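You operate a simulated robot arm through the tools that you are given. There is no shell and no other tool.

The job below is to be done with a simulated robot arm. You get a single attempt, and the scene is never put back.

## Task
Tip the sand into the sieve, shut its lid and wind the black knob.
Fine: right round to its end; cup back where it stood, no sand spilt. Set down upright: white cup.

The check looks at the end state, three seconds after you hand in, the way a careful person would. Anything else that was tipped, shoved, dropped, spilled or broken makes it a failure. A push-on lid holds only when it is set on centred and level and pressed home; a screw cap is set on level and turned clockwise until tight.

## Robot
A 7-joint arm with a two-finger parallel gripper, fixed in place. Base frame: the origin is at the foot of the arm, x ahead of it, y to its left, z up; the work surface is at about z = 0.86. Units: m, rad, N and s.
With the tool pointing down near the work surface it reaches from about 0.24 to 0.68 m from the base axis. Its first joint turns from -1.152 to 1.152 rad. Payload 2.4 kg.
The tool frame sits at the grasp point between the pads (the TCP): z along the fingers, y along the line on which they close. The tips reach 0.03 m beyond it. The gripper opens to 0.094 m. The fingers are 0.028 m wide and 0.01 m thick; the gripper's body (0.05 by 0.096 m) begins 0.055 m behind the TCP.
Orientation is that of the tool frame in the base frame, as a unit quaternion [w, x, y, z]. With the fingers straight down and closing along the base's y, the tool's x points along the base's -x, its y along +y and its z along -z.

## Interface
- The arm moves only by the tool arm_command. Its argument "motion" is a list of rows, each a list of 7 numbers: the gripper command, from -1 (shut) to 1 (fully open), values between in proportion, then the shift along the tool's x, y, z in units of 200 mm (1.0 is 200 mm), then the turn, a rotation vector about the tool's x, y, z in units of 120 degrees (1.0 is 120 degrees). In form: [[jaw, x, y, z, ax, ay, az], ...]. A call has 1 to 20 rows; each row is the pose to reach, as a shift and turn from the pose commanded when the call began, along the tool's axes at that moment. A call with a number of a shift or a turn outside -1 to 1 is refused whole. Each row takes 0.2 s and may step no farther than 0.05 m and 0.15 rad from the row before; otherwise, or with a gripper value out of range, the whole call is refused. Where a pose cannot be reached the arm comes as near as it can. A force on the tool above 40 N (or 10 N above the force at the start of the call, whichever is more), or a blocked arm, ends the call early, and 0.2 s more pass. The fingers move at their own pace (about 0.153 m/s each) and stop on an object; they squeeze with about 25 N. The grip force told is the motor's: it shows also when the fingers shut on nothing. Time passes only in rows, and 0.2 s behind the last, so rows that repeat a pose let the fingers close. It gives the time, the measured TCP pose, the force on the tool (base axes), the opening and the grip force at its end, in the units of the frame above (readings bear some noise), with the torque about the TCP (base axes, N m) and any sound that the robot's microphone picked up.
- Cameras (640 x 400 px; columns grow to the right, rows downward): "scene" is fixed at [0.0264, 0.4807, 1.4482]; the picture's right is [-0.76, -0.65, 0.00], its down [-0.38, 0.44, -0.82] and it looks along [0.53, -0.62, -0.58] (base axes); focal length 238 px, centre (320, 200). "wrist" rides on the gripper at [0.076, 0.014, -0.102] in the tool frame; the picture's right is [-0.18, 0.98, 0.00], its down [-0.75, -0.14, -0.64] and it looks along [-0.63, -0.12, 0.77] (tool axes); focal length 243 px, centre (320, 200). There is no depth. A picture from a camera that has moved, and an enlarged one, comes with that camera's place and axes in the base frame and with its lens. The place of the scene camera against the robot may be out by one fixed shift of up to 0.018 m in any direction.
- capture(camera): a new picture of that camera. The clock stands still meanwhile.
- close_up(camera, box): a new picture of the part [left, top, right, bottom] of that camera's present view, enlarged. The clock stands still meanwhile.
- close_job(): hands the job in; it is judged then, once.

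Nothing tells you positions but the pictures and the camera data. Unless the task says otherwise, let go and move clear before handing in.

The tools are called after "Call:" as name(argument=value, ...) on one line, values as JSON. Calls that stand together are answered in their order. arm_command: Moves the arm, as the interface text tells. Its arguments: {"type":"object","properties":{"motion":{"type":"array"}},"required":["motion"]} The other tools are called the same way: capture (camera) takes a picture; close_up (camera, box) takes an enlarged picture of a part of a camera's view; close_job () hands the job in.

At the start:

```text
time_s: 0.0
eef_pos: [0.3703, 0.1821, 1.3171]
orientation: [0.0, 0.0, 1.0, 0.0]
force: [0.4, -0.5, -0.3]
ft_torque: [-0.02, 0.01, -0.01]
finger_gap: 0.0941
grasp_force: 0.0
```

scene: 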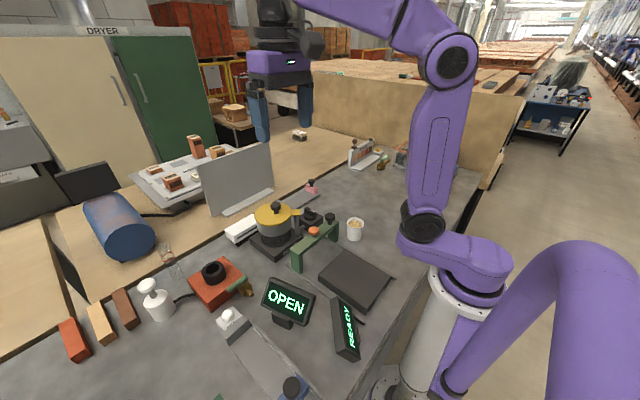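
wrist: 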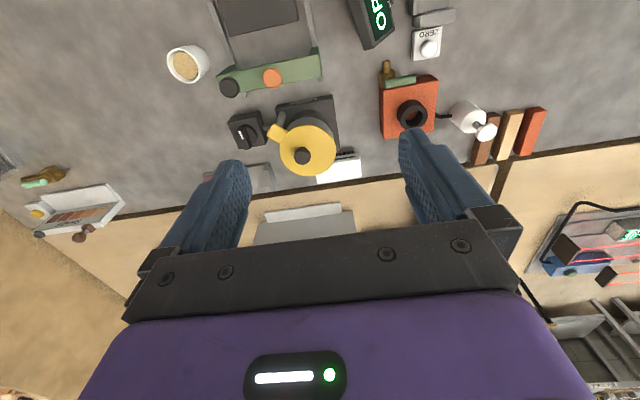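

I see a white cup with sand, a yellow pot-like sieve on a dark base, black knobs, and other instruments. I'll enlarge the pictures before moving.

Call:
close_up(camera="scene", box=[220, 160, 400, 290])

Call:
close_up(camera="wrist", box=[150, 0, 360, 220])

Call:
close_up(camera="scene", box=[40, 230, 280, 400])

Call:
close_up(camera="wrist", box=[340, 0, 560, 180])

Call:
close_up(camera="scene", box=[300, 120, 480, 230])

Call:
close_up(camera="wrist", box=[0, 130, 200, 260])

```text
3.08 times, centred on (310, 225) of scene
camera zoom: at [0.0264, 0.4807, 1.4482], right [-0.76, -0.65, 0.0], down [-0.38, 0.44, -0.82], along [0.53, -0.62, -0.58], focal length 732 px, centre (351, 123)
```

zoom: 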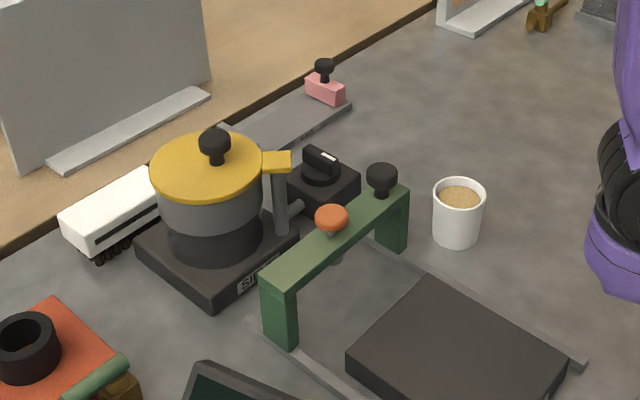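

```text
1.82 times, centred on (255, 110) of wrist
camera zoom: at [0.2938, 0.1979, 1.4204], right [0.18, 0.98, 0.0], down [0.75, -0.14, 0.64], along [0.63, -0.12, -0.77], focal length 441 px, centre (438, 364)
```

zoom: 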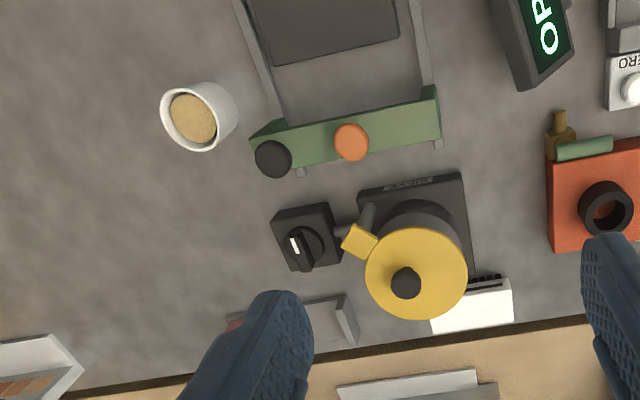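

```text
2.35 times, centred on (160, 315) of scene
camera zoom: at [0.0264, 0.4807, 1.4482], right [-0.76, -0.65, 0.0], down [-0.38, 0.44, -0.82], along [0.53, -0.62, -0.58], focal length 559 px, centre (696, -71)
```

zoom: 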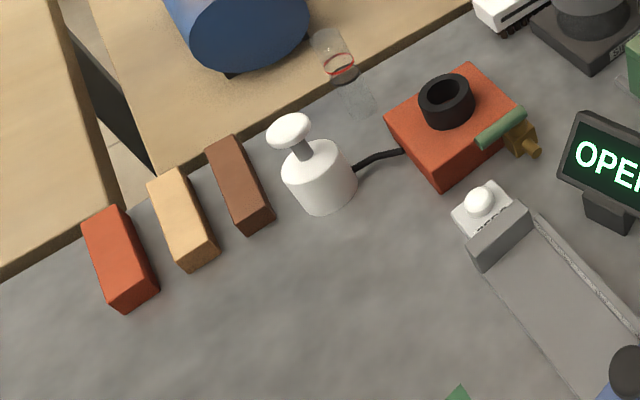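

```text
2.22 times, centred on (450, 90) of wrist
camera zoom: at [0.2938, 0.1979, 1.4204], right [0.18, 0.98, 0.0], down [0.75, -0.14, 0.64], along [0.63, -0.12, -0.77], focal length 539 px, centre (31, 444)
```

zoom: 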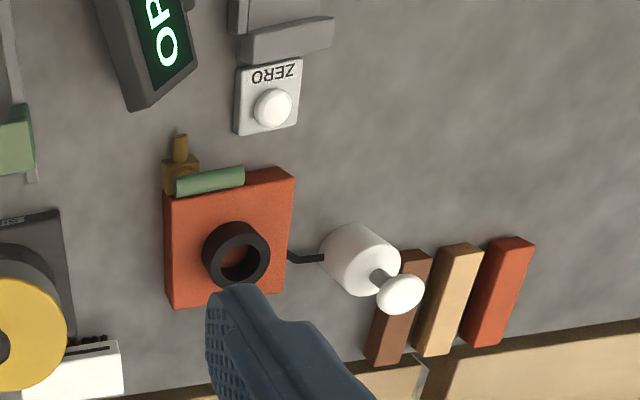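

```text
3.56 times, centred on (390, 175) of scene
camera zoom: at [0.0264, 0.4807, 1.4482], right [-0.76, -0.65, 0.0], down [-0.38, 0.44, -0.82], along [0.53, -0.62, -0.58], focal length 845 px, centre (71, 289)
```

zoom: 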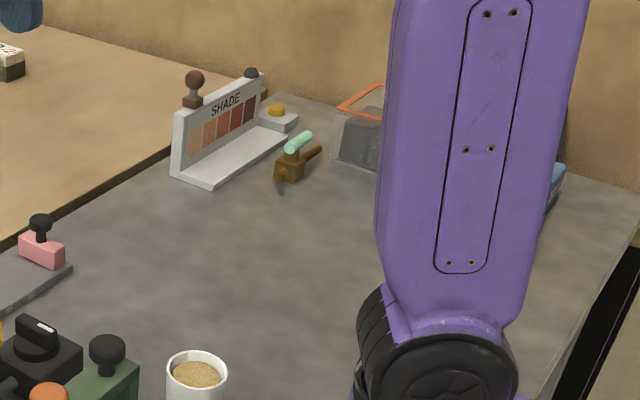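

```text
3.08 times, centred on (100, 195) of wrist
camera zoom: at [0.2938, 0.1979, 1.4204], right [0.18, 0.98, 0.0], down [0.75, -0.14, 0.64], along [0.63, -0.12, -0.77], focal length 746 px, centre (997, 215)
```

zoom: 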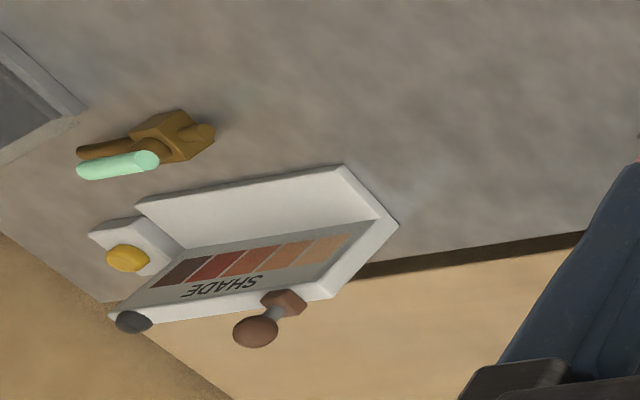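

The sand cup is near (0.335, -0.06). The sieve, with a yellow lid on a side post, is near (0.53, 0.12), and the black wind knob is on a box near (0.49, 0.0). I'll lower the gripper a little to look closer.

Call:
arm_command(motion=[[1, -0.05, -0.03, 0.167, 0, 0, 0], [1, -0.1, -0.06, 0.334, 0, 0, 0], [1, -0.15, -0.09, 0.501, 0, 0, 0], [1, -0.2, -0.12, 0.668, 0, 0, 0], [1, -0.25, -0.15, 0.835, 0, 0, 0]])

Call:
capture(camera="wrist")

Call:
close_up(camera="wrist", box=[180, 40, 440, 260])

Call:
close_up(camera="scene", box=[230, 190, 350, 270])

```text
time_s: 1.2
eef_pos: [0.4207, 0.1511, 1.1507]
orientation: [0.0, 0.002, 1.0, 0.0]
force: [0.0, 0.0, -1.1]
ft_torque: [-0.04, 0.02, 0.01]
finger_gap: 0.0939
grasp_force: 0.1
```

```text
taken
camera wrist: at [0.3439, 0.1666, 1.2528], right [0.19, 0.98, 0.0], down [0.75, -0.14, 0.64], along [0.63, -0.12, -0.77], focal length 243 px, centre (320, 200)
```

wrist: 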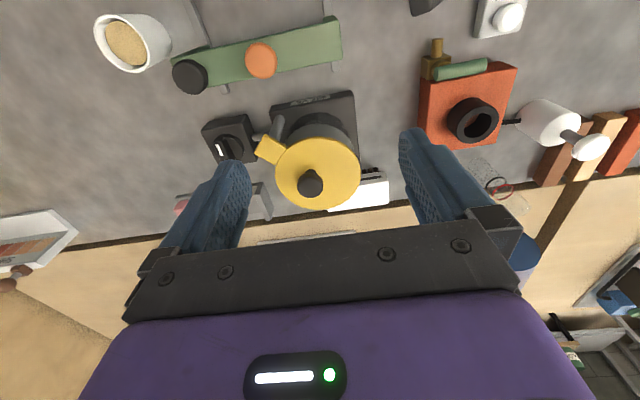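

```text
1.82 times, centred on (310, 150) of wrist
camera zoom: at [0.3439, 0.1666, 1.2528], right [0.19, 0.98, 0.0], down [0.75, -0.14, 0.64], along [0.63, -0.12, -0.77], focal length 441 px, centre (338, 291)
```

zoom: 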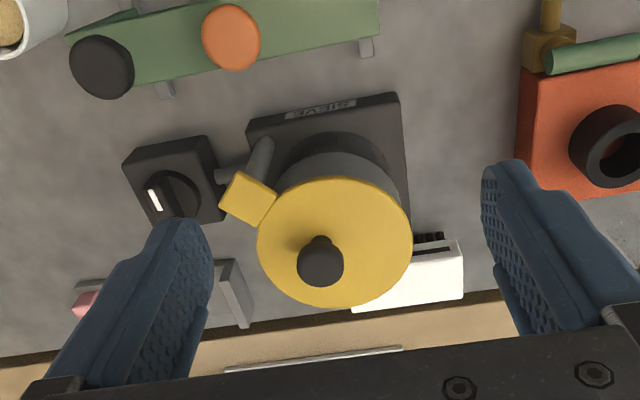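

```text
5.00 times, centred on (290, 230) of scene
camera zoom: at [0.0264, 0.4807, 1.4482], right [-0.76, -0.65, 0.0], down [-0.38, 0.44, -0.82], along [0.53, -0.62, -0.58], focal length 1189 px, centre (470, 50)
```

zoom: 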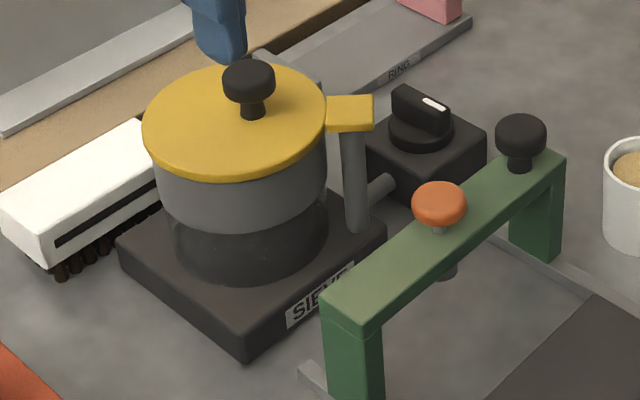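

The sieve's yellow lid sits on a grey post at about (0.477, 0.077), and the lid's ball knob is near (0.519, 0.12, 1.0). I'll move above the lid knob to check the alignment.

Call:
arm_command(motion=[[1, -0.125, -0.04, 0.05, 0, 0, 0], [1, -0.25, -0.08, 0.1, 0, 0, 0], [1, -0.37, -0.12, 0.15, 0, 0, 0], [1, -0.49, -0.155, 0.25, 0, 0, 0], [1, -0.49, -0.155, 0.35, 0, 0, 0]])

Call:
capture(camera="wrist")

Call:
close_up(camera="scene", box=[200, 130, 360, 270])

```text
time_s: 2.4
eef_pos: [0.5199, 0.1212, 1.0801]
orientation: [0.0, 0.002, 1.0, -0.001]
force: [1.1, -0.8, 1.0]
ft_torque: [-0.01, -0.02, -0.01]
finger_gap: 0.0941
grasp_force: 0.1
```

```text
taken
camera wrist: at [0.4425, 0.1357, 1.1833], right [0.19, 0.98, 0.0], down [0.75, -0.14, 0.64], along [0.63, -0.12, -0.77], focal length 243 px, centre (320, 200)
```

wrist: 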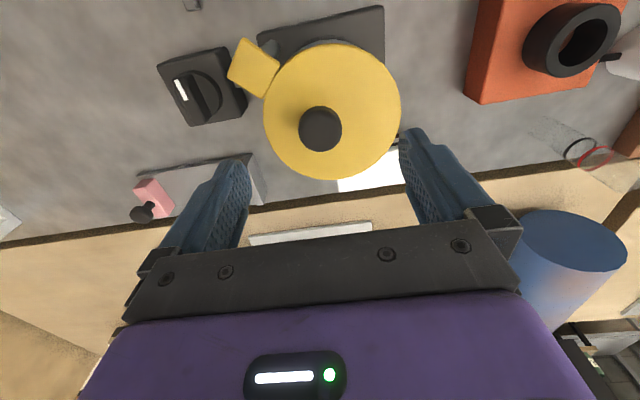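

```text
2.86 times, centred on (280, 200) of scene
camera zoom: at [0.0264, 0.4807, 1.4482], right [-0.76, -0.65, 0.0], down [-0.38, 0.44, -0.82], along [0.53, -0.62, -0.58], focal length 679 px, centre (434, 200)
```

zoom: 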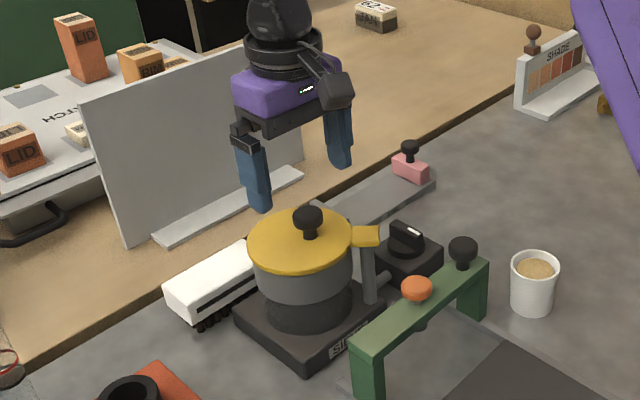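

The lid knob is centred under the gripper at (0.52, 0.121). I'll descend and grip it.

Call:
arm_command(motion=[[1, 0, 0, 0.12, 0, 0, 0], [1, 0, 0, 0.24, 0, 0, 0], [1, 0, 0, 0.345, 0, 0, 0], [-0.6, 0, 0, 0.345, 0, 0, 0], [-0.6, 0, 0, 0.345, 0, 0, 0], [-1, 0, 0, 0.345, 0, 0, 0], [-1, 0, 0, 0.345, 0, 0, 0]])

Call:
capture(camera="wrist")

Call:
close_up(camera="scene", box=[220, 160, 340, 270])

```text
time_s: 3.3
eef_pos: [0.5205, 0.1223, 1.0206]
orientation: [0.005, 0.0, 1.0, 0.0]
force: [-0.5, -1.8, 7.1]
ft_torque: [-0.12, 0.24, 0.06]
finger_gap: 0.0314
grasp_force: 11.2
stopped in row 4: the force on the tool passed its limit at 88 N (the readings are from after the stop); the commanded pose is now the measured one
```

```text
taken
camera wrist: at [0.4431, 0.1363, 1.1214], right [0.19, 0.98, 0.0], down [0.75, -0.14, 0.65], along [0.64, -0.12, -0.76], focal length 243 px, centre (320, 200)
```

wrist: 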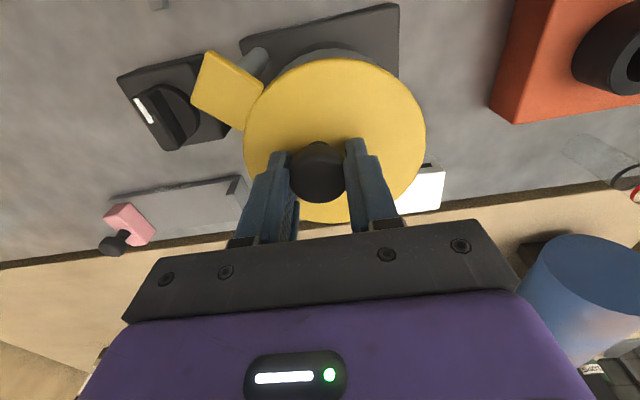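

```text
3.64 times, centred on (280, 215) of scene
camera zoom: at [0.0263, 0.4806, 1.4482], right [-0.76, -0.65, 0.0], down [-0.38, 0.44, -0.82], along [0.53, -0.62, -0.58], focal length 865 px, centre (466, 146)
```

zoom: 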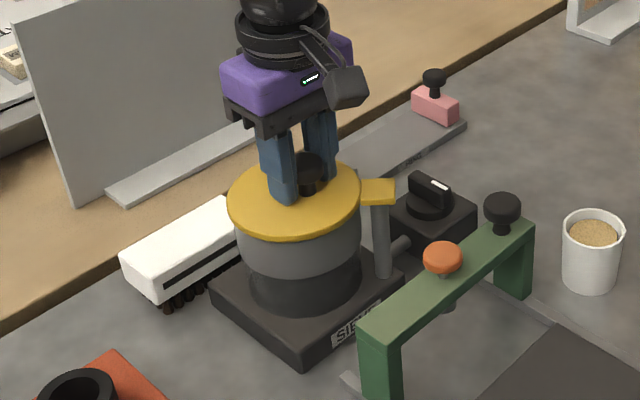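

The fingertips touched the lid top, which is a bit higher than I judged (about 0.988). Nothing looks shifted. I'll back off a few millimetres and close on the knob.

Call:
arm_command(motion=[[-0.2, 0, 0, -0.01, 0, 0, 0], [-0.2, 0, 0, -0.02, 0, 0, 0], [-1, 0, 0, -0.02, 0, 0, 0], [-1, 0, 0, -0.02, 0, 0, 0], [-1, 0, 0, -0.02, 0, 0, 0]])

```text
time_s: 4.5
eef_pos: [0.521, 0.1213, 1.0229]
orientation: [0.001, 0.0, 1.0, 0.0]
force: [-2.3, -6.2, -8.4]
ft_torque: [-0.07, -0.07, 0.09]
finger_gap: 0.031
grasp_force: 44.8
```

The knob is gripped. I'll try a small sideways swing about the post to see whether the lid pivots.

Call:
arm_command(motion=[[-1, -0.007, -0.007, 0, 0, 0, 0.015], [-1, -0.014, -0.0143, 0, 0, 0, 0.03], [-1, -0.021, -0.0215, 0, 0, 0, 0.045]])

Call:
capture(camera="wrist")

```text
time_s: 5.3
eef_pos: [0.5239, 0.1167, 1.023]
orientation: [0.002, 0.048, 0.999, 0.0]
force: [-5.9, -8.8, -12.7]
ft_torque: [-0.07, -0.33, 0.17]
finger_gap: 0.0309
grasp_force: 44.5
```

```text
taken
camera wrist: at [0.4485, 0.1392, 1.1252], right [0.28, 0.96, 0.0], down [0.73, -0.21, 0.65], along [0.62, -0.18, -0.76], focal length 243 px, centre (320, 200)
```

wrist: 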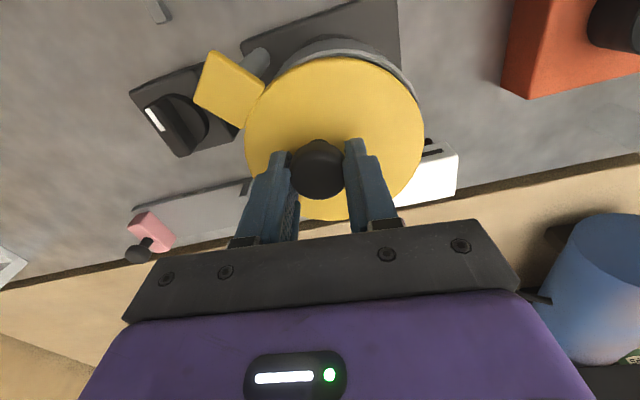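

The lid swings horizontally about the post. I'll continue the arc in steps and watch the force.

Call:
arm_command(motion=[[-1, -0.0184, -0.0209, 0.005, 0, 0, 0.0417], [-1, -0.035, -0.0433, 0.005, 0, 0, 0.0833], [-1, -0.0495, -0.0671, 0.005, 0, 0, 0.125], [-1, -0.0619, -0.092, 0.005, 0, 0, 0.1667], [-1, -0.0721, -0.118, 0.005, 0, 0, 0.2083], [-1, -0.0799, -0.1448, 0.005, 0, 0, 0.25]])

Call:
capture(camera="wrist")

Call:
close_up(camera="scene", box=[220, 160, 340, 270])

```text
time_s: 6.7
eef_pos: [0.5359, 0.0882, 1.0216]
orientation: [0.002, 0.305, 0.952, 0.001]
force: [-17.2, -5.2, 13.2]
ft_torque: [-0.52, -0.29, 0.24]
finger_gap: 0.031
grasp_force: 45.1
```

```text
taken
camera wrist: at [0.4814, 0.144, 1.1253], right [0.72, 0.69, 0.0], down [0.53, -0.55, 0.64], along [0.45, -0.46, -0.76], focal length 243 px, centre (320, 200)
```

wrist: 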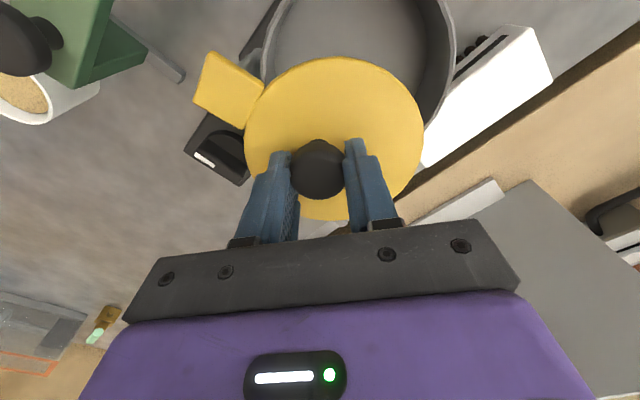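

```text
3.64 times, centred on (280, 215) of scene
camera zoom: at [0.0257, 0.4805, 1.4483], right [-0.76, -0.65, 0.0], down [-0.37, 0.44, -0.82], along [0.53, -0.62, -0.57], focal length 865 px, centre (466, 146)
```

zoom: 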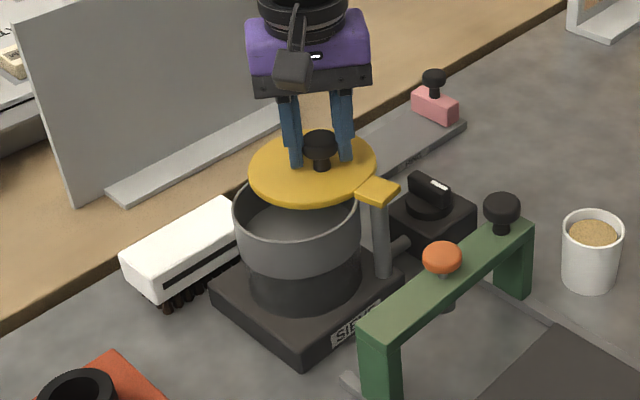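

The lid is swinging well clear and the pot is empty. I'll refine the pivot to about (0.477, 0.081) and swing on.

Call:
arm_command(motion=[[-1, -0.016, -0.0275, -0.002, 0, 0, 0.05], [-1, -0.033, -0.0537, -0.002, 0, 0, 0.1], [-1, -0.047, -0.0813, -0.002, 0, 0, 0.15], [-1, -0.0582, -0.1104, -0.002, 0, 0, 0.2], [-1, -0.0663, -0.1406, -0.002, 0, 0, 0.25], [-1, -0.0711, -0.1713, -0.002, 0, 0, 0.3], [-1, -0.0727, -0.2023, -0.002, 0, 0, 0.35], [-1, -0.0711, -0.2335, -0.002, 0, 0, 0.4]])

Call:
close_up(camera="scene", box=[220, 160, 340, 270])

Call:
capture(camera="wrist")

```text
time_s: 8.5
eef_pos: [0.5232, 0.0419, 1.0216]
orientation: [0.004, 0.667, 0.745, 0.004]
force: [2.1, -8.4, 9.5]
ft_torque: [-0.58, -0.05, 0.33]
finger_gap: 0.0306
grasp_force: 44.8
```

```text
3.64 times, centred on (280, 215) of scene
camera zoom: at [0.0263, 0.4804, 1.4483], right [-0.76, -0.65, 0.0], down [-0.38, 0.44, -0.82], along [0.53, -0.62, -0.58], focal length 865 px, centre (466, 146)
```

zoom: 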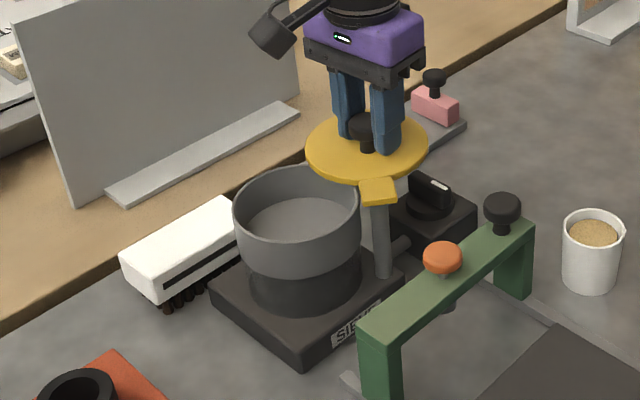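

```text
taken
camera wrist: at [0.5268, 0.1184, 1.1255], right [1.0, -0.07, 0.01], down [-0.06, -0.76, 0.64], along [-0.04, -0.64, -0.77], focal length 243 px, centre (320, 200)
```

wrist: 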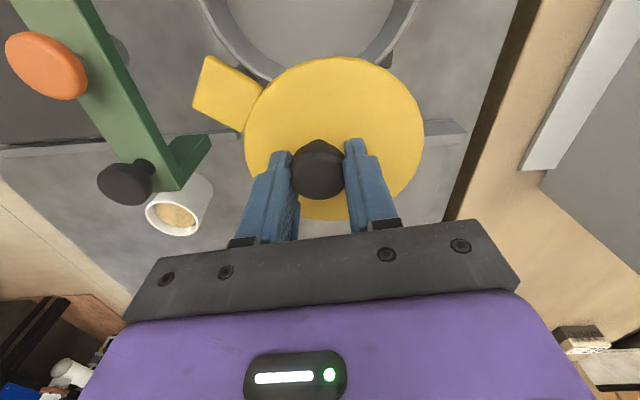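

The pot is now almost uncovered and the lid moves freely. I'll swing it about 24° further for pouring room.

Call:
arm_command(motion=[[-1, -0.0196, -0.0242, 0, 0, 0, 0.05], [-1, -0.0366, -0.0504, 0, 0, 0, 0.1], [-1, -0.0507, -0.078, 0, 0, 0, 0.15], [-1, -0.0619, -0.1071, 0, 0, 0, 0.2]])

Call:
close_up(camera="scene", box=[220, 160, 340, 270])

```text
time_s: 9.5
eef_pos: [0.5037, 0.0246, 1.0221]
orientation: [0.004, 0.806, 0.591, 0.005]
force: [13.7, -17.6, 12.4]
ft_torque: [-0.44, -0.16, 0.16]
finger_gap: 0.0309
grasp_force: 45.0
```

```text
3.64 times, centred on (280, 215) of scene
camera zoom: at [0.0266, 0.4802, 1.4484], right [-0.76, -0.65, 0.0], down [-0.38, 0.44, -0.82], along [0.53, -0.62, -0.58], focal length 865 px, centre (466, 146)
```

zoom: 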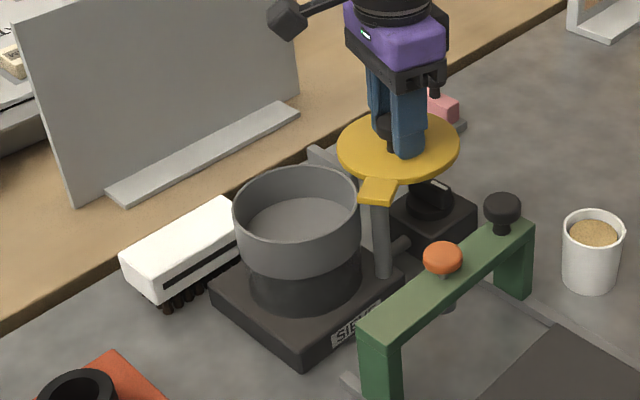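

The pot is fully open now. I'll release the lid knob and rise clear.

Call:
arm_command(motion=[[0.2, 0, 0, 0, 0, 0, 0], [0.5, 0, 0, 0, 0, 0, 0], [0.5, 0, 0, -0.08, 0, 0, 0], [0.5, 0, 0, -0.2, 0, 0, 0], [0.5, 0, 0, -0.4, 0, 0, 0], [0.5, 0, 0, -0.6, 0, 0, 0]])

Call:
capture(camera="scene")

Call:
capture(camera="wrist")

```text
time_s: 10.9
eef_pos: [0.5002, 0.0287, 1.1421]
orientation: [0.002, 0.807, 0.591, 0.002]
force: [0.2, -0.6, 0.1]
ft_torque: [-0.03, 0.01, 0.01]
finger_gap: 0.0706
grasp_force: 0.0
```

```text
taken
```

scene: 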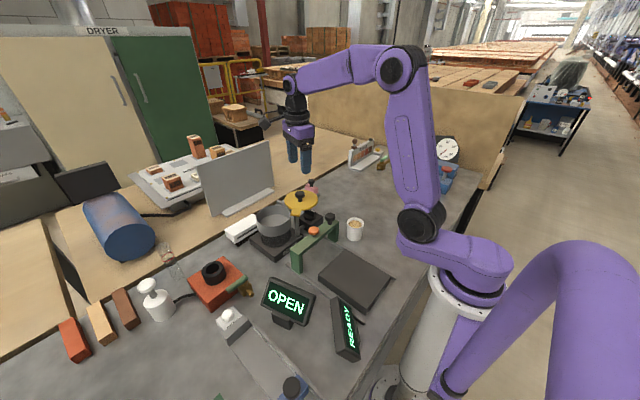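

```text
taken
camera wrist: at [0.5359, 0.0974, 1.2457], right [0.88, -0.47, 0.0], down [-0.36, -0.68, 0.64], along [-0.3, -0.57, -0.77], focal length 243 px, centre (320, 200)
```

wrist: 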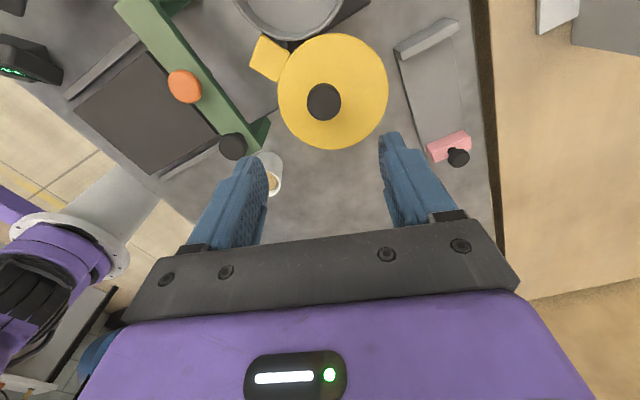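

The pot is clear, and the current hand heading (roughly +y) suits a low-angle side grasp of the cup from its -y side. I'll rehearse the tilt and roll in free air to check that the arm can reach the pour pose.

Call:
arm_command(motion=[[0.8, 0, 0, -0.05, 0, 0.0625, 0], [1, 0, 0, -0.1, 0, 0.125, 0], [1, 0, 0, -0.15, 0, 0.1875, 0], [1, 0, 0, -0.15, 0, 0.25, 0], [1, 0, 0, -0.15, 0, 0.3125, 0], [1, 0, 0, -0.15, 0, 0.375, 0], [1, 0, 0, -0.15, 0, 0.4375, 0], [1, 0, 0, -0.15, 0, 0.5, 0]])

Call:
capture(camera="scene")

Call:
capture(camera="wrist")

```text
time_s: 12.7
eef_pos: [0.5015, 0.0258, 1.1716]
orientation: [-0.294, 0.696, 0.513, 0.407]
force: [0.0, 0.3, -0.4]
ft_torque: [-0.02, 0.03, 0.02]
finger_gap: 0.0941
grasp_force: 0.0
```

```text
taken
```

scene: 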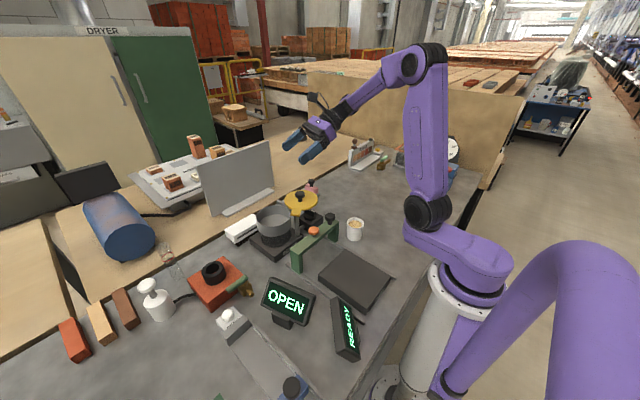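

```text
taken
camera wrist: at [0.4985, -0.0262, 1.2897], right [0.91, -0.38, -0.15], down [-0.41, -0.85, -0.34], along [0.0, 0.37, -0.93], focal length 243 px, centre (320, 200)
```

wrist: 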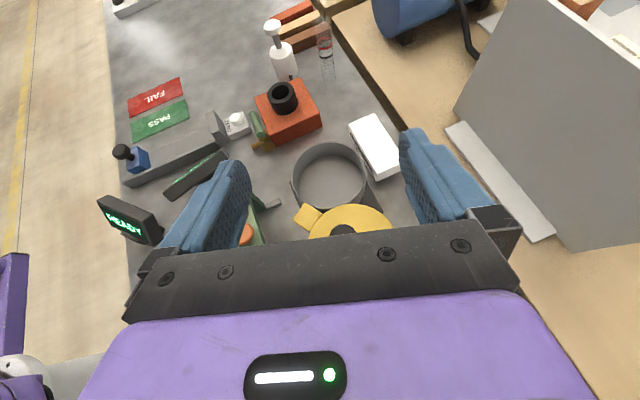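

The tilted pose is reached without trouble, and the pot centre reads about (0.523, 0.126). I'll rehearse the move over the pot and the roll in free air, well above everything.

Call:
arm_command(motion=[[1, 0.091, 0.021, 0.157, 0, 0, 0], [1, 0.181, 0.043, 0.314, 0, 0, 0], [1, 0.272, 0.064, 0.4715, 0, 0, 0], [1, 0.272, 0.064, 0.4715, -0.0327, 0, -0.0567], [1, 0.272, 0.064, 0.4715, -0.0654, 0, -0.1134], [1, 0.272, 0.064, 0.4715, -0.0981, 0, -0.1701], [1, 0.272, 0.064, 0.4715, -0.1308, 0, -0.2268], [1, 0.272, 0.064, 0.4715, -0.1635, 0, -0.2835], [1, 0.272, 0.064, 0.4715, -0.1962, 0, -0.3402], [1, 0.272, 0.064, 0.4715, -0.2289, 0, -0.3969], [1, 0.272, 0.064, 0.4715, -0.2616, 0, -0.4536], [1, 0.272, 0.064, 0.4715, -0.2943, 0, -0.5103], [1, 0.272, 0.064, 0.4715, -0.327, 0, -0.567], [1, 0.272, 0.064, 0.4715, -0.3597, 0, -0.6237], [1, 0.272, 0.064, 0.4715, -0.3924, 0, -0.6804], [1, 0.272, 0.064, 0.4715, -0.4251, 0, -0.7371], [1, 0.272, 0.064, 0.4715, -0.4578, 0, -0.7938]])

Call:
capture(camera="scene")

Call:
capture(camera="wrist")

```text
time_s: 16.3
eef_pos: [0.5462, 0.128, 1.1714]
orientation: [0.406, 0.155, 0.622, 0.651]
force: [-0.2, 0.6, 0.0]
ft_torque: [-0.02, -0.02, 0.02]
finger_gap: 0.094
grasp_force: 0.0
```

```text
taken
```

scene: 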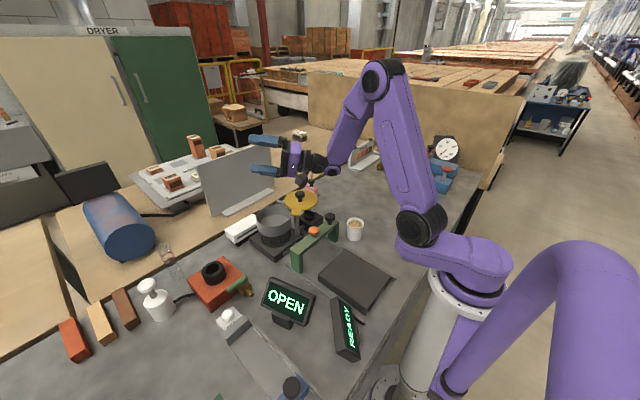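

```text
taken
camera wrist: at [0.421, 0.1136, 1.1443], right [-0.21, -0.03, 0.98], down [0.06, -1.0, -0.02], along [0.97, 0.06, 0.22], focal length 243 px, centre (320, 200)
```

wrist: 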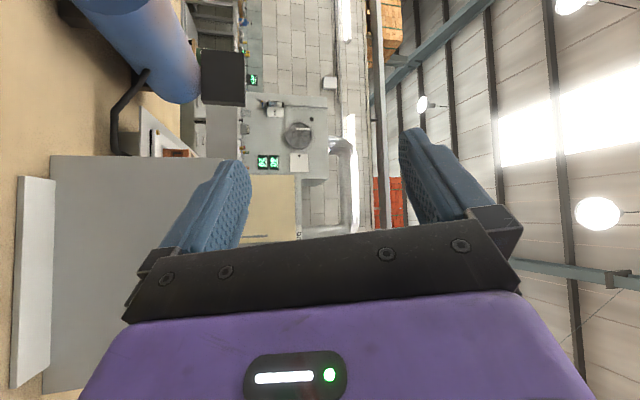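

The full pour roll is reachable. I'll roll back and then head for the cup.

Call:
arm_command(motion=[[1, 0, 0, 0, 0.0327, 0, 0.0567], [1, 0, 0, 0, 0.0654, 0, 0.1134], [1, 0, 0, 0, 0.0981, 0, 0.1701], [1, 0, 0, 0, 0.1308, 0, 0.2268], [1, 0, 0, 0, 0.1635, 0, 0.2835], [1, 0, 0, 0, 0.1962, 0, 0.3402], [1, 0, 0, 0, 0.2289, 0, 0.3969], [1, 0, 0, 0, 0.2616, 0, 0.4536], [1, 0, 0, 0, 0.2943, 0, 0.5103], [1, 0, 0, 0, 0.327, 0, 0.567], [1, 0, 0, 0, 0.3597, 0, 0.6237], [1, 0, 0, 0, 0.3924, 0, 0.6804], [1, 0, 0, 0, 0.4251, 0, 0.7371], [1, 0, 0, 0, 0.4578, 0, 0.7938]])

Call:
capture(camera="wrist")

Call:
close_up(camera="scene", box=[330, 205, 380, 250])

```text
time_s: 19.3
eef_pos: [0.5459, 0.126, 1.1723]
orientation: [-0.295, 0.697, 0.513, 0.404]
force: [-1.0, -0.2, -0.2]
ft_torque: [0.02, 0.01, 0.03]
finger_gap: 0.0938
grasp_force: 0.1
```

```text
taken
camera wrist: at [0.5433, 0.0741, 1.2893], right [0.91, -0.38, -0.16], down [-0.41, -0.85, -0.33], along [0.0, 0.37, -0.93], focal length 243 px, centre (320, 200)
```

wrist: 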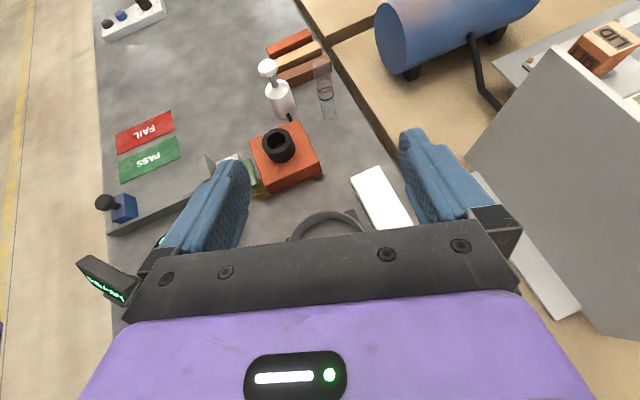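

```text
8.89 times, centred on (355, 228) of scene
camera zoom: at [0.0264, 0.4807, 1.4482], right [-0.76, -0.65, 0.0], down [-0.38, 0.44, -0.82], along [0.53, -0.62, -0.58], focal length 2113 px, centre (9, -44)
```

zoom: 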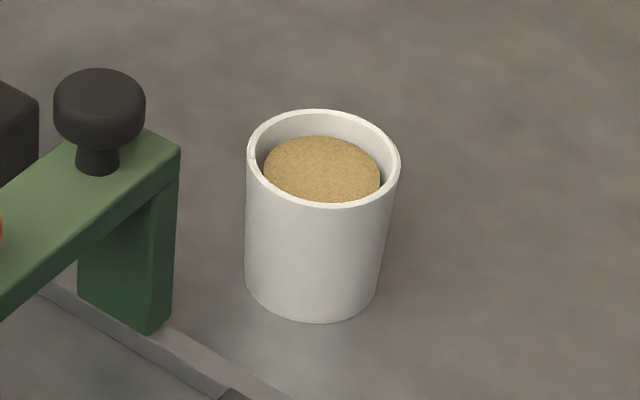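

The cup is about 58 mm across at the rim and 55 mm tall, at roughly (0.343, -0.065). I'll move to a standoff on its -y side.

Call:
arm_command(motion=[[1, -0.143, -0.068, -0.1275, 0, 0, 0], [1, -0.286, -0.136, -0.255, 0, 0, 0], [1, -0.429, -0.204, -0.3825, 0, 0, 0], [1, -0.5716, -0.272, -0.51, 0, 0, 0], [1, -0.7145, -0.34, -0.6375, 0, 0, 0]])

Call:
arm_command(motion=[[1, -0.143, -0.068, -0.1275, 0, 0, 0], [1, -0.286, -0.136, -0.255, 0, 0, 0], [1, -0.429, -0.204, -0.3825, 0, 0, 0], [1, -0.5716, -0.272, -0.51, 0, 0, 0], [1, -0.7145, -0.34, -0.6375, 0, 0, 0]])

Call:
capture(camera="wrist")

Call:
capture(camera="scene")

```text
time_s: 20.5
eef_pos: [0.4273, -0.0268, 1.1092]
orientation: [-0.294, 0.696, 0.513, 0.406]
force: [0.4, -0.5, 0.0]
ft_torque: [0.03, 0.0, 0.0]
finger_gap: 0.0941
grasp_force: 0.0
```

```text
time_s: 21.7
eef_pos: [0.3078, -0.1786, 1.048]
orientation: [-0.294, 0.697, 0.513, 0.406]
force: [-0.2, 0.7, 0.0]
ft_torque: [-0.01, 0.02, -0.01]
finger_gap: 0.0938
grasp_force: 0.0
```

```text
taken
camera wrist: at [0.305, -0.231, 1.1659], right [0.91, -0.38, -0.15], down [-0.41, -0.85, -0.34], along [0.0, 0.37, -0.93], focal length 243 px, centre (320, 200)
```

wrist: 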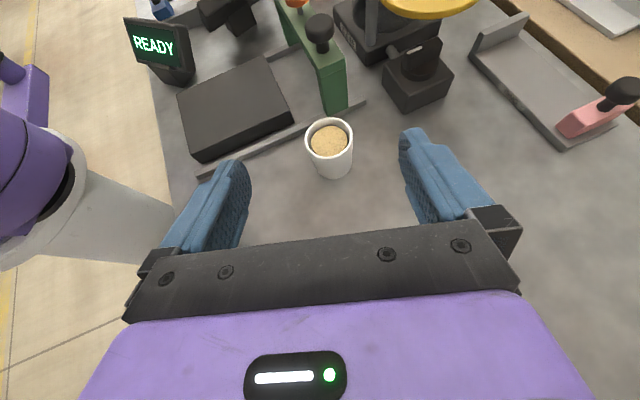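

```text
taken
```

scene: 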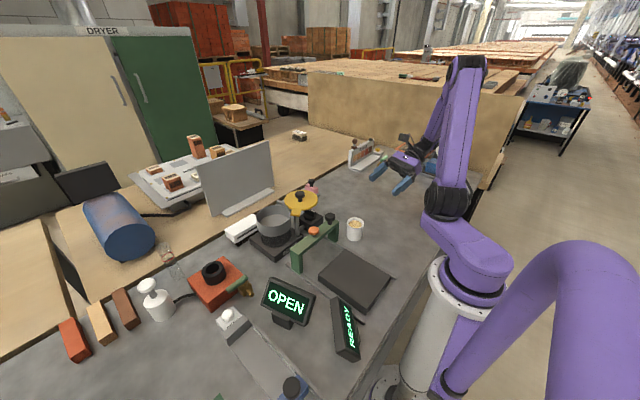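

From here the cup reads (0.346, -0.064), with the approach line nearly centred. I'll descend at the standoff and verify.

Call:
arm_command(motion=[[1, -0.13, 0.003, 0.075, 0, 0, 0], [1, -0.26, 0.006, 0.15, 0, 0, 0], [1, -0.39, 0.009, 0.225, 0, 0, 0], [1, -0.52, 0.011, 0.3, 0, 0, 0], [1, -0.65, 0.011, 0.375, 0, 0, 0]])

Call:
capture(camera="wrist")

Call:
close_up(camera="scene", box=[320, 160, 460, 260])

```text
time_s: 22.9
eef_pos: [0.3127, -0.1803, 0.8997]
orientation: [-0.294, 0.697, 0.513, 0.406]
force: [-0.7, 0.3, 0.0]
ft_torque: [-0.01, -0.02, 0.02]
finger_gap: 0.094
grasp_force: 0.0
```

```text
taken
camera wrist: at [0.309, -0.2319, 1.0167], right [0.91, -0.38, -0.15], down [-0.41, -0.85, -0.33], along [0.0, 0.37, -0.93], focal length 243 px, centre (320, 200)
```

wrist: 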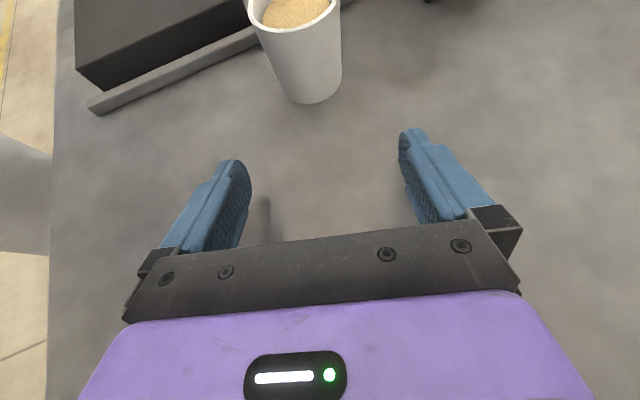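

```text
4.00 times, centred on (390, 210) of scene
camera zoom: at [0.0264, 0.4807, 1.4482], right [-0.76, -0.65, 0.0], down [-0.38, 0.44, -0.82], along [0.53, -0.62, -0.58], focal length 951 px, centre (40, 160)
```

zoom: 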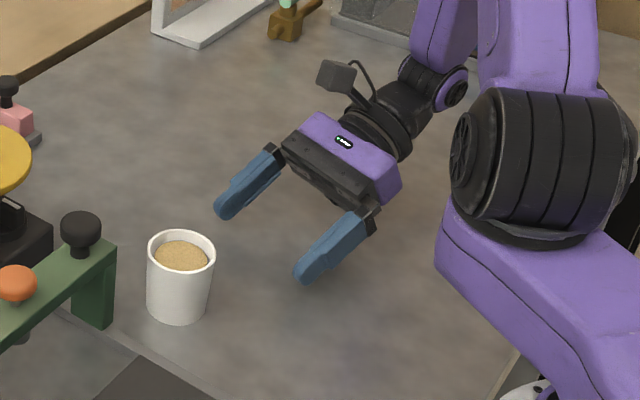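

The cup axis is about 4 mm to one side of the approach line. I'll correct this and slide forward around the cup slowly.

Call:
arm_command(motion=[[1, 0.049, -0.006, 0.085, 0, 0, 0], [1, 0.098, -0.012, 0.17, 0, 0, 0], [1, 0.147, -0.0175, 0.2555, 0, 0, 0], [1, 0.197, -0.0175, 0.341, 0, 0, 0], [1, 0.246, -0.0175, 0.426, 0, 0, 0], [1, 0.295, -0.0175, 0.511, 0, 0, 0]])

Call:
capture(camera="wrist")

Call:
close_up(camera="scene", box=[320, 190, 400, 260])

```text
time_s: 24.3
eef_pos: [0.3438, -0.0658, 0.9013]
orientation: [-0.293, 0.697, 0.513, 0.406]
force: [-0.4, -0.2, -0.1]
ft_torque: [-0.02, 0.02, -0.02]
finger_gap: 0.0943
grasp_force: 0.1
```

```text
taken
camera wrist: at [0.3402, -0.1182, 1.0181], right [0.91, -0.38, -0.15], down [-0.41, -0.85, -0.33], along [0.0, 0.37, -0.93], focal length 243 px, centre (320, 200)
```

wrist: 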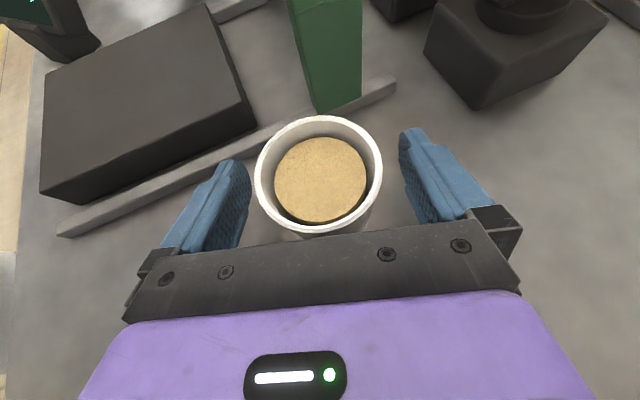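

```text
5.71 times, centred on (360, 225) of scene
camera zoom: at [0.0264, 0.4807, 1.4482], right [-0.76, -0.65, 0.0], down [-0.38, 0.44, -0.82], along [0.53, -0.62, -0.58], focal length 1359 px, centre (91, 57)
```

zoom: 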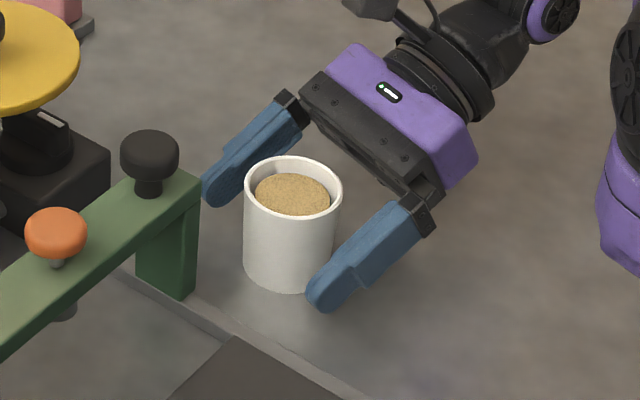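

The cup is centred between the fingers at (0.344, -0.066). I'll close gently.

Call:
arm_command(motion=[[0.5, 0, 0, 0, 0, 0, 0], [0.35, 0, 0, 0, 0, 0, 0], [0.25, 0, 0, 0, 0, 0, 0], [0.15, 0, 0, 0, 0, 0, 0], [0.05, 0, 0, 0, 0, 0, 0], [-0.3, 0, 0, 0, 0, 0, 0], [-1, 0, 0, 0, 0, 0, 0], [-1, 0, 0, 0, 0, 0, 0]])

Call:
capture(camera="wrist")

Call:
close_up(camera="scene", box=[320, 190, 400, 260])

```text
time_s: 26.1
eef_pos: [0.3437, -0.0663, 0.9005]
orientation: [-0.294, 0.697, 0.513, 0.406]
force: [1.0, -0.3, 2.8]
ft_torque: [-0.04, -0.12, -0.02]
finger_gap: 0.059
grasp_force: 25.4
```

```text
taken
camera wrist: at [0.3401, -0.1184, 1.0182], right [0.91, -0.38, -0.15], down [-0.41, -0.85, -0.34], along [0.0, 0.37, -0.93], focal length 243 px, centre (320, 200)
```

wrist: 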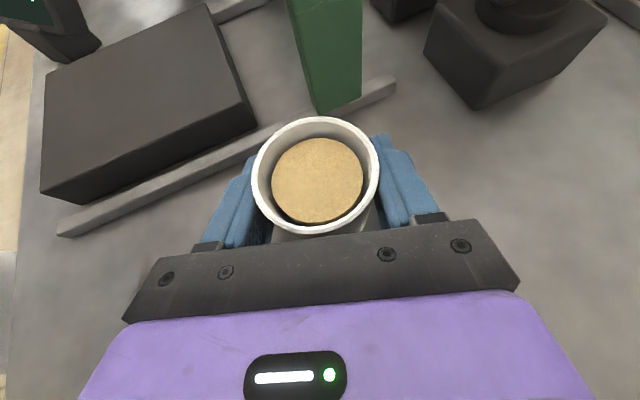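

```text
5.71 times, centred on (360, 225) of scene
camera zoom: at [0.0264, 0.4807, 1.4482], right [-0.76, -0.65, 0.0], down [-0.38, 0.44, -0.82], along [0.53, -0.62, -0.58], focal length 1359 px, centre (91, 57)
```

zoom: 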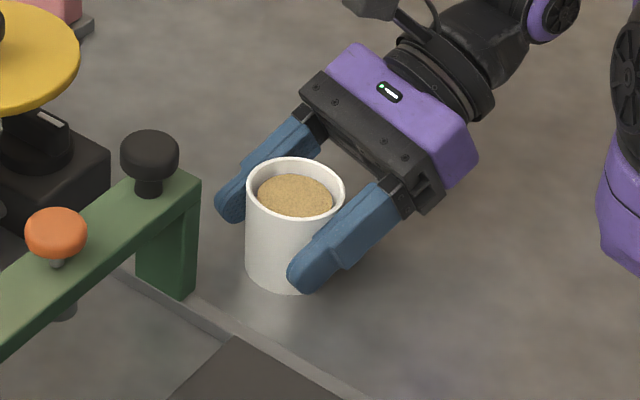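

The cup is held firmly, having shifted only about 1 mm. I'll lift it straight up smoothly.

Call:
arm_command(motion=[[-1, 0.022, 0, -0.0125, 0, 0, 0], [-1, 0.0866, 0, -0.05, 0, 0, 0], [-1, 0.1732, 0, -0.1, 0, 0, 0], [-1, 0.2598, 0, -0.15, 0, 0, 0], [-1, 0.3464, 0, -0.2, 0, 0, 0], [-1, 0.433, 0, -0.25, 0, 0, 0], [-1, 0.5196, 0, -0.3, 0, 0, 0], [-1, 0.6062, 0, -0.35, 0, 0, 0], [-1, 0.6928, 0, -0.4, 0, 0, 0], [-1, 0.7794, 0, -0.45, 0, 0, 0], [-1, 0.84, 0, -0.485, 0, 0, 0], [-1, 0.866, 0, -0.5, 0, 0, 0]])

Call:
capture(camera="wrist")

Call:
capture(camera="scene")

```text
time_s: 28.7
eef_pos: [0.3427, -0.0667, 1.1008]
orientation: [-0.295, 0.696, 0.514, 0.405]
force: [-0.7, -0.3, -1.7]
ft_torque: [-0.01, 0.0, 0.0]
finger_gap: 0.0586
grasp_force: 25.1
```

```text
taken
camera wrist: at [0.3392, -0.1199, 1.2187], right [0.91, -0.38, -0.15], down [-0.41, -0.85, -0.34], along [0.0, 0.37, -0.93], focal length 243 px, centre (320, 200)
```

wrist: 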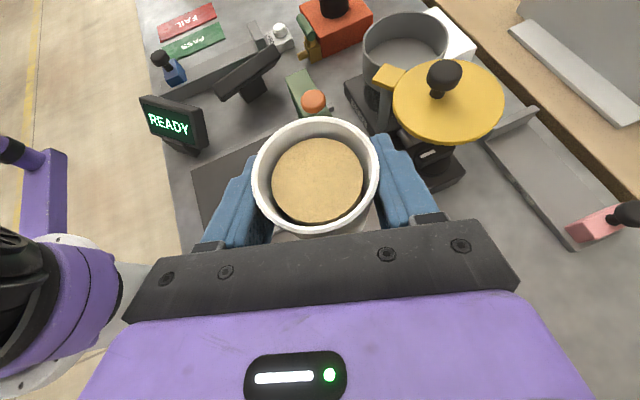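

```text
taken
```

scene: 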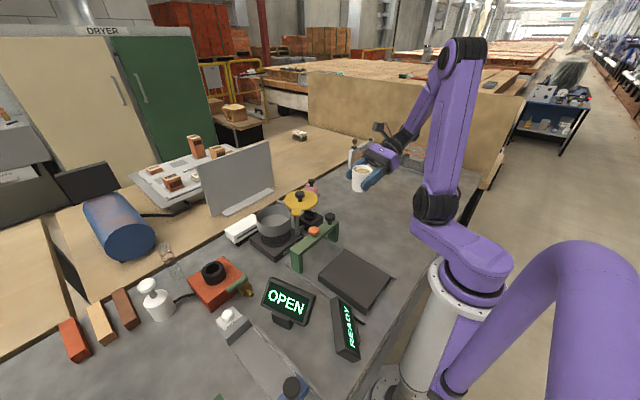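

The cup is level and the sand is intact. I'll carry it smoothly to just beyond the pot centre at the pour height.

Call:
arm_command(motion=[[-1, 0.01, 0.012, 0.017, 0, 0, 0], [-1, 0.04, 0.0475, 0.069, 0, 0, 0], [-1, 0.08, 0.095, 0.1385, 0, 0, 0], [-1, 0.123, 0.146, 0.213, 0, 0, 0], [-1, 0.167, 0.198, 0.289, 0, 0, 0], [-1, 0.211, 0.251, 0.365, 0, 0, 0], [-1, 0.255, 0.303, 0.4415, 0, 0, 0], [-1, 0.285, 0.338, 0.493, 0, 0, 0], [-1, 0.2993, 0.3556, 0.5183, 0, 0, 0]])

Call:
arm_command(motion=[[-1, 0.01, 0.012, 0.017, 0, 0, 0], [-1, 0.04, 0.0475, 0.069, 0, 0, 0], [-1, 0.08, 0.095, 0.1385, 0, 0, 0], [-1, 0.123, 0.146, 0.213, 0, 0, 0], [-1, 0.167, 0.198, 0.289, 0, 0, 0], [-1, 0.211, 0.251, 0.365, 0, 0, 0], [-1, 0.255, 0.303, 0.4415, 0, 0, 0], [-1, 0.285, 0.338, 0.493, 0, 0, 0], [-1, 0.2993, 0.3556, 0.5183, 0, 0, 0], [-1, 0.266, 0.3556, 0.537, 0, 0, 0], [-1, 0.234, 0.3556, 0.556, 0, 0, 0]])

Call:
capture(camera="wrist")

Call:
close_up(camera="scene", box=[200, 150, 340, 270])

```text
time_s: 30.7
eef_pos: [0.4473, 0.0272, 1.1008]
orientation: [-0.294, 0.697, 0.513, 0.406]
force: [0.7, -0.5, -1.4]
ft_torque: [0.05, 0.0, 0.03]
finger_gap: 0.0581
grasp_force: 25.3
```

```text
time_s: 33.1
eef_pos: [0.5502, 0.12, 1.0877]
orientation: [-0.294, 0.697, 0.513, 0.406]
force: [0.1, -0.4, -1.1]
ft_torque: [-0.06, 0.02, 0.01]
finger_gap: 0.0576
grasp_force: 24.8
```

```text
taken
camera wrist: at [0.5464, 0.067, 1.2053], right [0.91, -0.38, -0.15], down [-0.41, -0.85, -0.33], along [0.0, 0.37, -0.93], focal length 243 px, centre (320, 200)
```

wrist: 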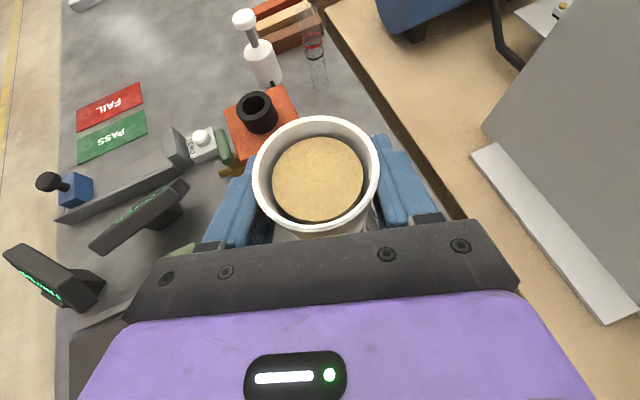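

```text
3.33 times, centred on (270, 210) of scene
camera zoom: at [0.0264, 0.4807, 1.4482], right [-0.76, -0.65, 0.0], down [-0.38, 0.44, -0.82], along [0.53, -0.62, -0.58], focal length 792 px, centre (487, 167)
```

zoom: 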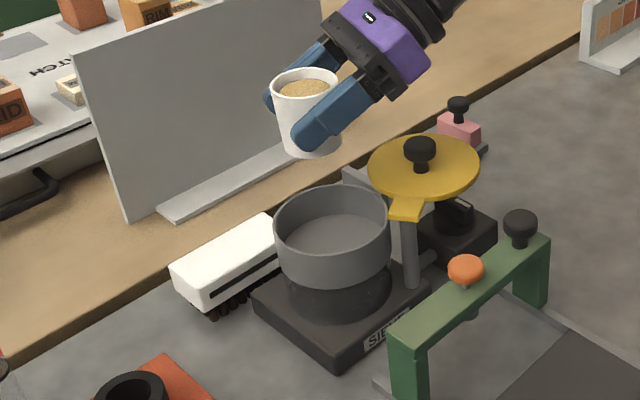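

The cup is over the far half of the open pot. I'll lower it slightly and start rolling it slowly toward the pot centre.

Call:
arm_command(motion=[[-1, -0.022, -0.002, 0.021, 0, 0, 0], [-1, -0.045, -0.0045, 0.0425, 0, 0, 0], [-1, -0.045, -0.0045, 0.0425, -0.0125, 0, -0.0217], [-1, -0.045, -0.0045, 0.0425, -0.0375, 0, -0.065], [-1, -0.045, -0.0045, 0.0425, -0.0625, 0, -0.1083], [-1, -0.045, -0.0045, 0.0425, -0.0875, 0, -0.1516], [-1, -0.045, -0.0045, 0.0425, -0.1125, 0, -0.1949], [-1, -0.045, -0.0045, 0.0425, -0.1375, 0, -0.2382], [-1, -0.045, -0.0045, 0.0425, -0.1625, 0, -0.2815], [-1, -0.045, -0.0045, 0.0425, -0.1875, 0, -0.3248]])

Call:
close_up(camera="scene", box=[200, 150, 340, 270])

Call:
capture(camera="wrist")

```text
time_s: 35.3
eef_pos: [0.5502, 0.1226, 1.0763]
orientation: [-0.003, 0.53, 0.627, 0.571]
force: [0.0, 0.1, -1.6]
ft_torque: [0.01, 0.02, -0.01]
finger_gap: 0.0574
grasp_force: 24.8
```

```text
3.33 times, centred on (270, 210) of scene
camera zoom: at [0.0264, 0.4807, 1.4482], right [-0.76, -0.65, 0.0], down [-0.38, 0.44, -0.82], along [0.53, -0.62, -0.58], focal length 792 px, centre (487, 167)
```

zoom: 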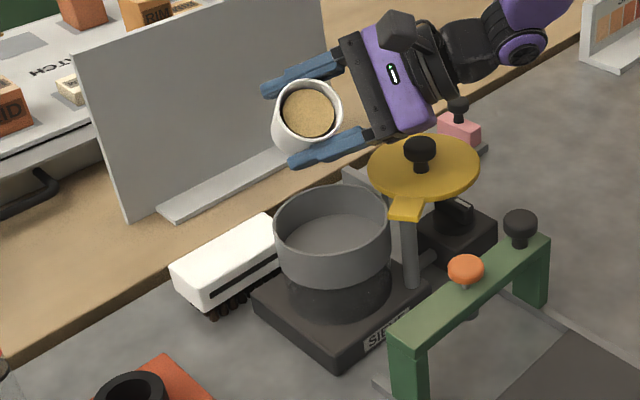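

```text
taken
camera wrist: at [0.4637, 0.0958, 1.1678], right [0.74, -0.33, 0.59], down [-0.15, -0.93, -0.34], along [0.66, 0.16, -0.74], focal length 243 px, centre (320, 200)
```

wrist: 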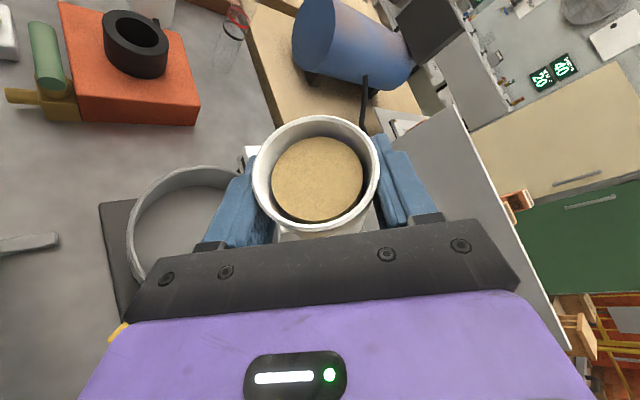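

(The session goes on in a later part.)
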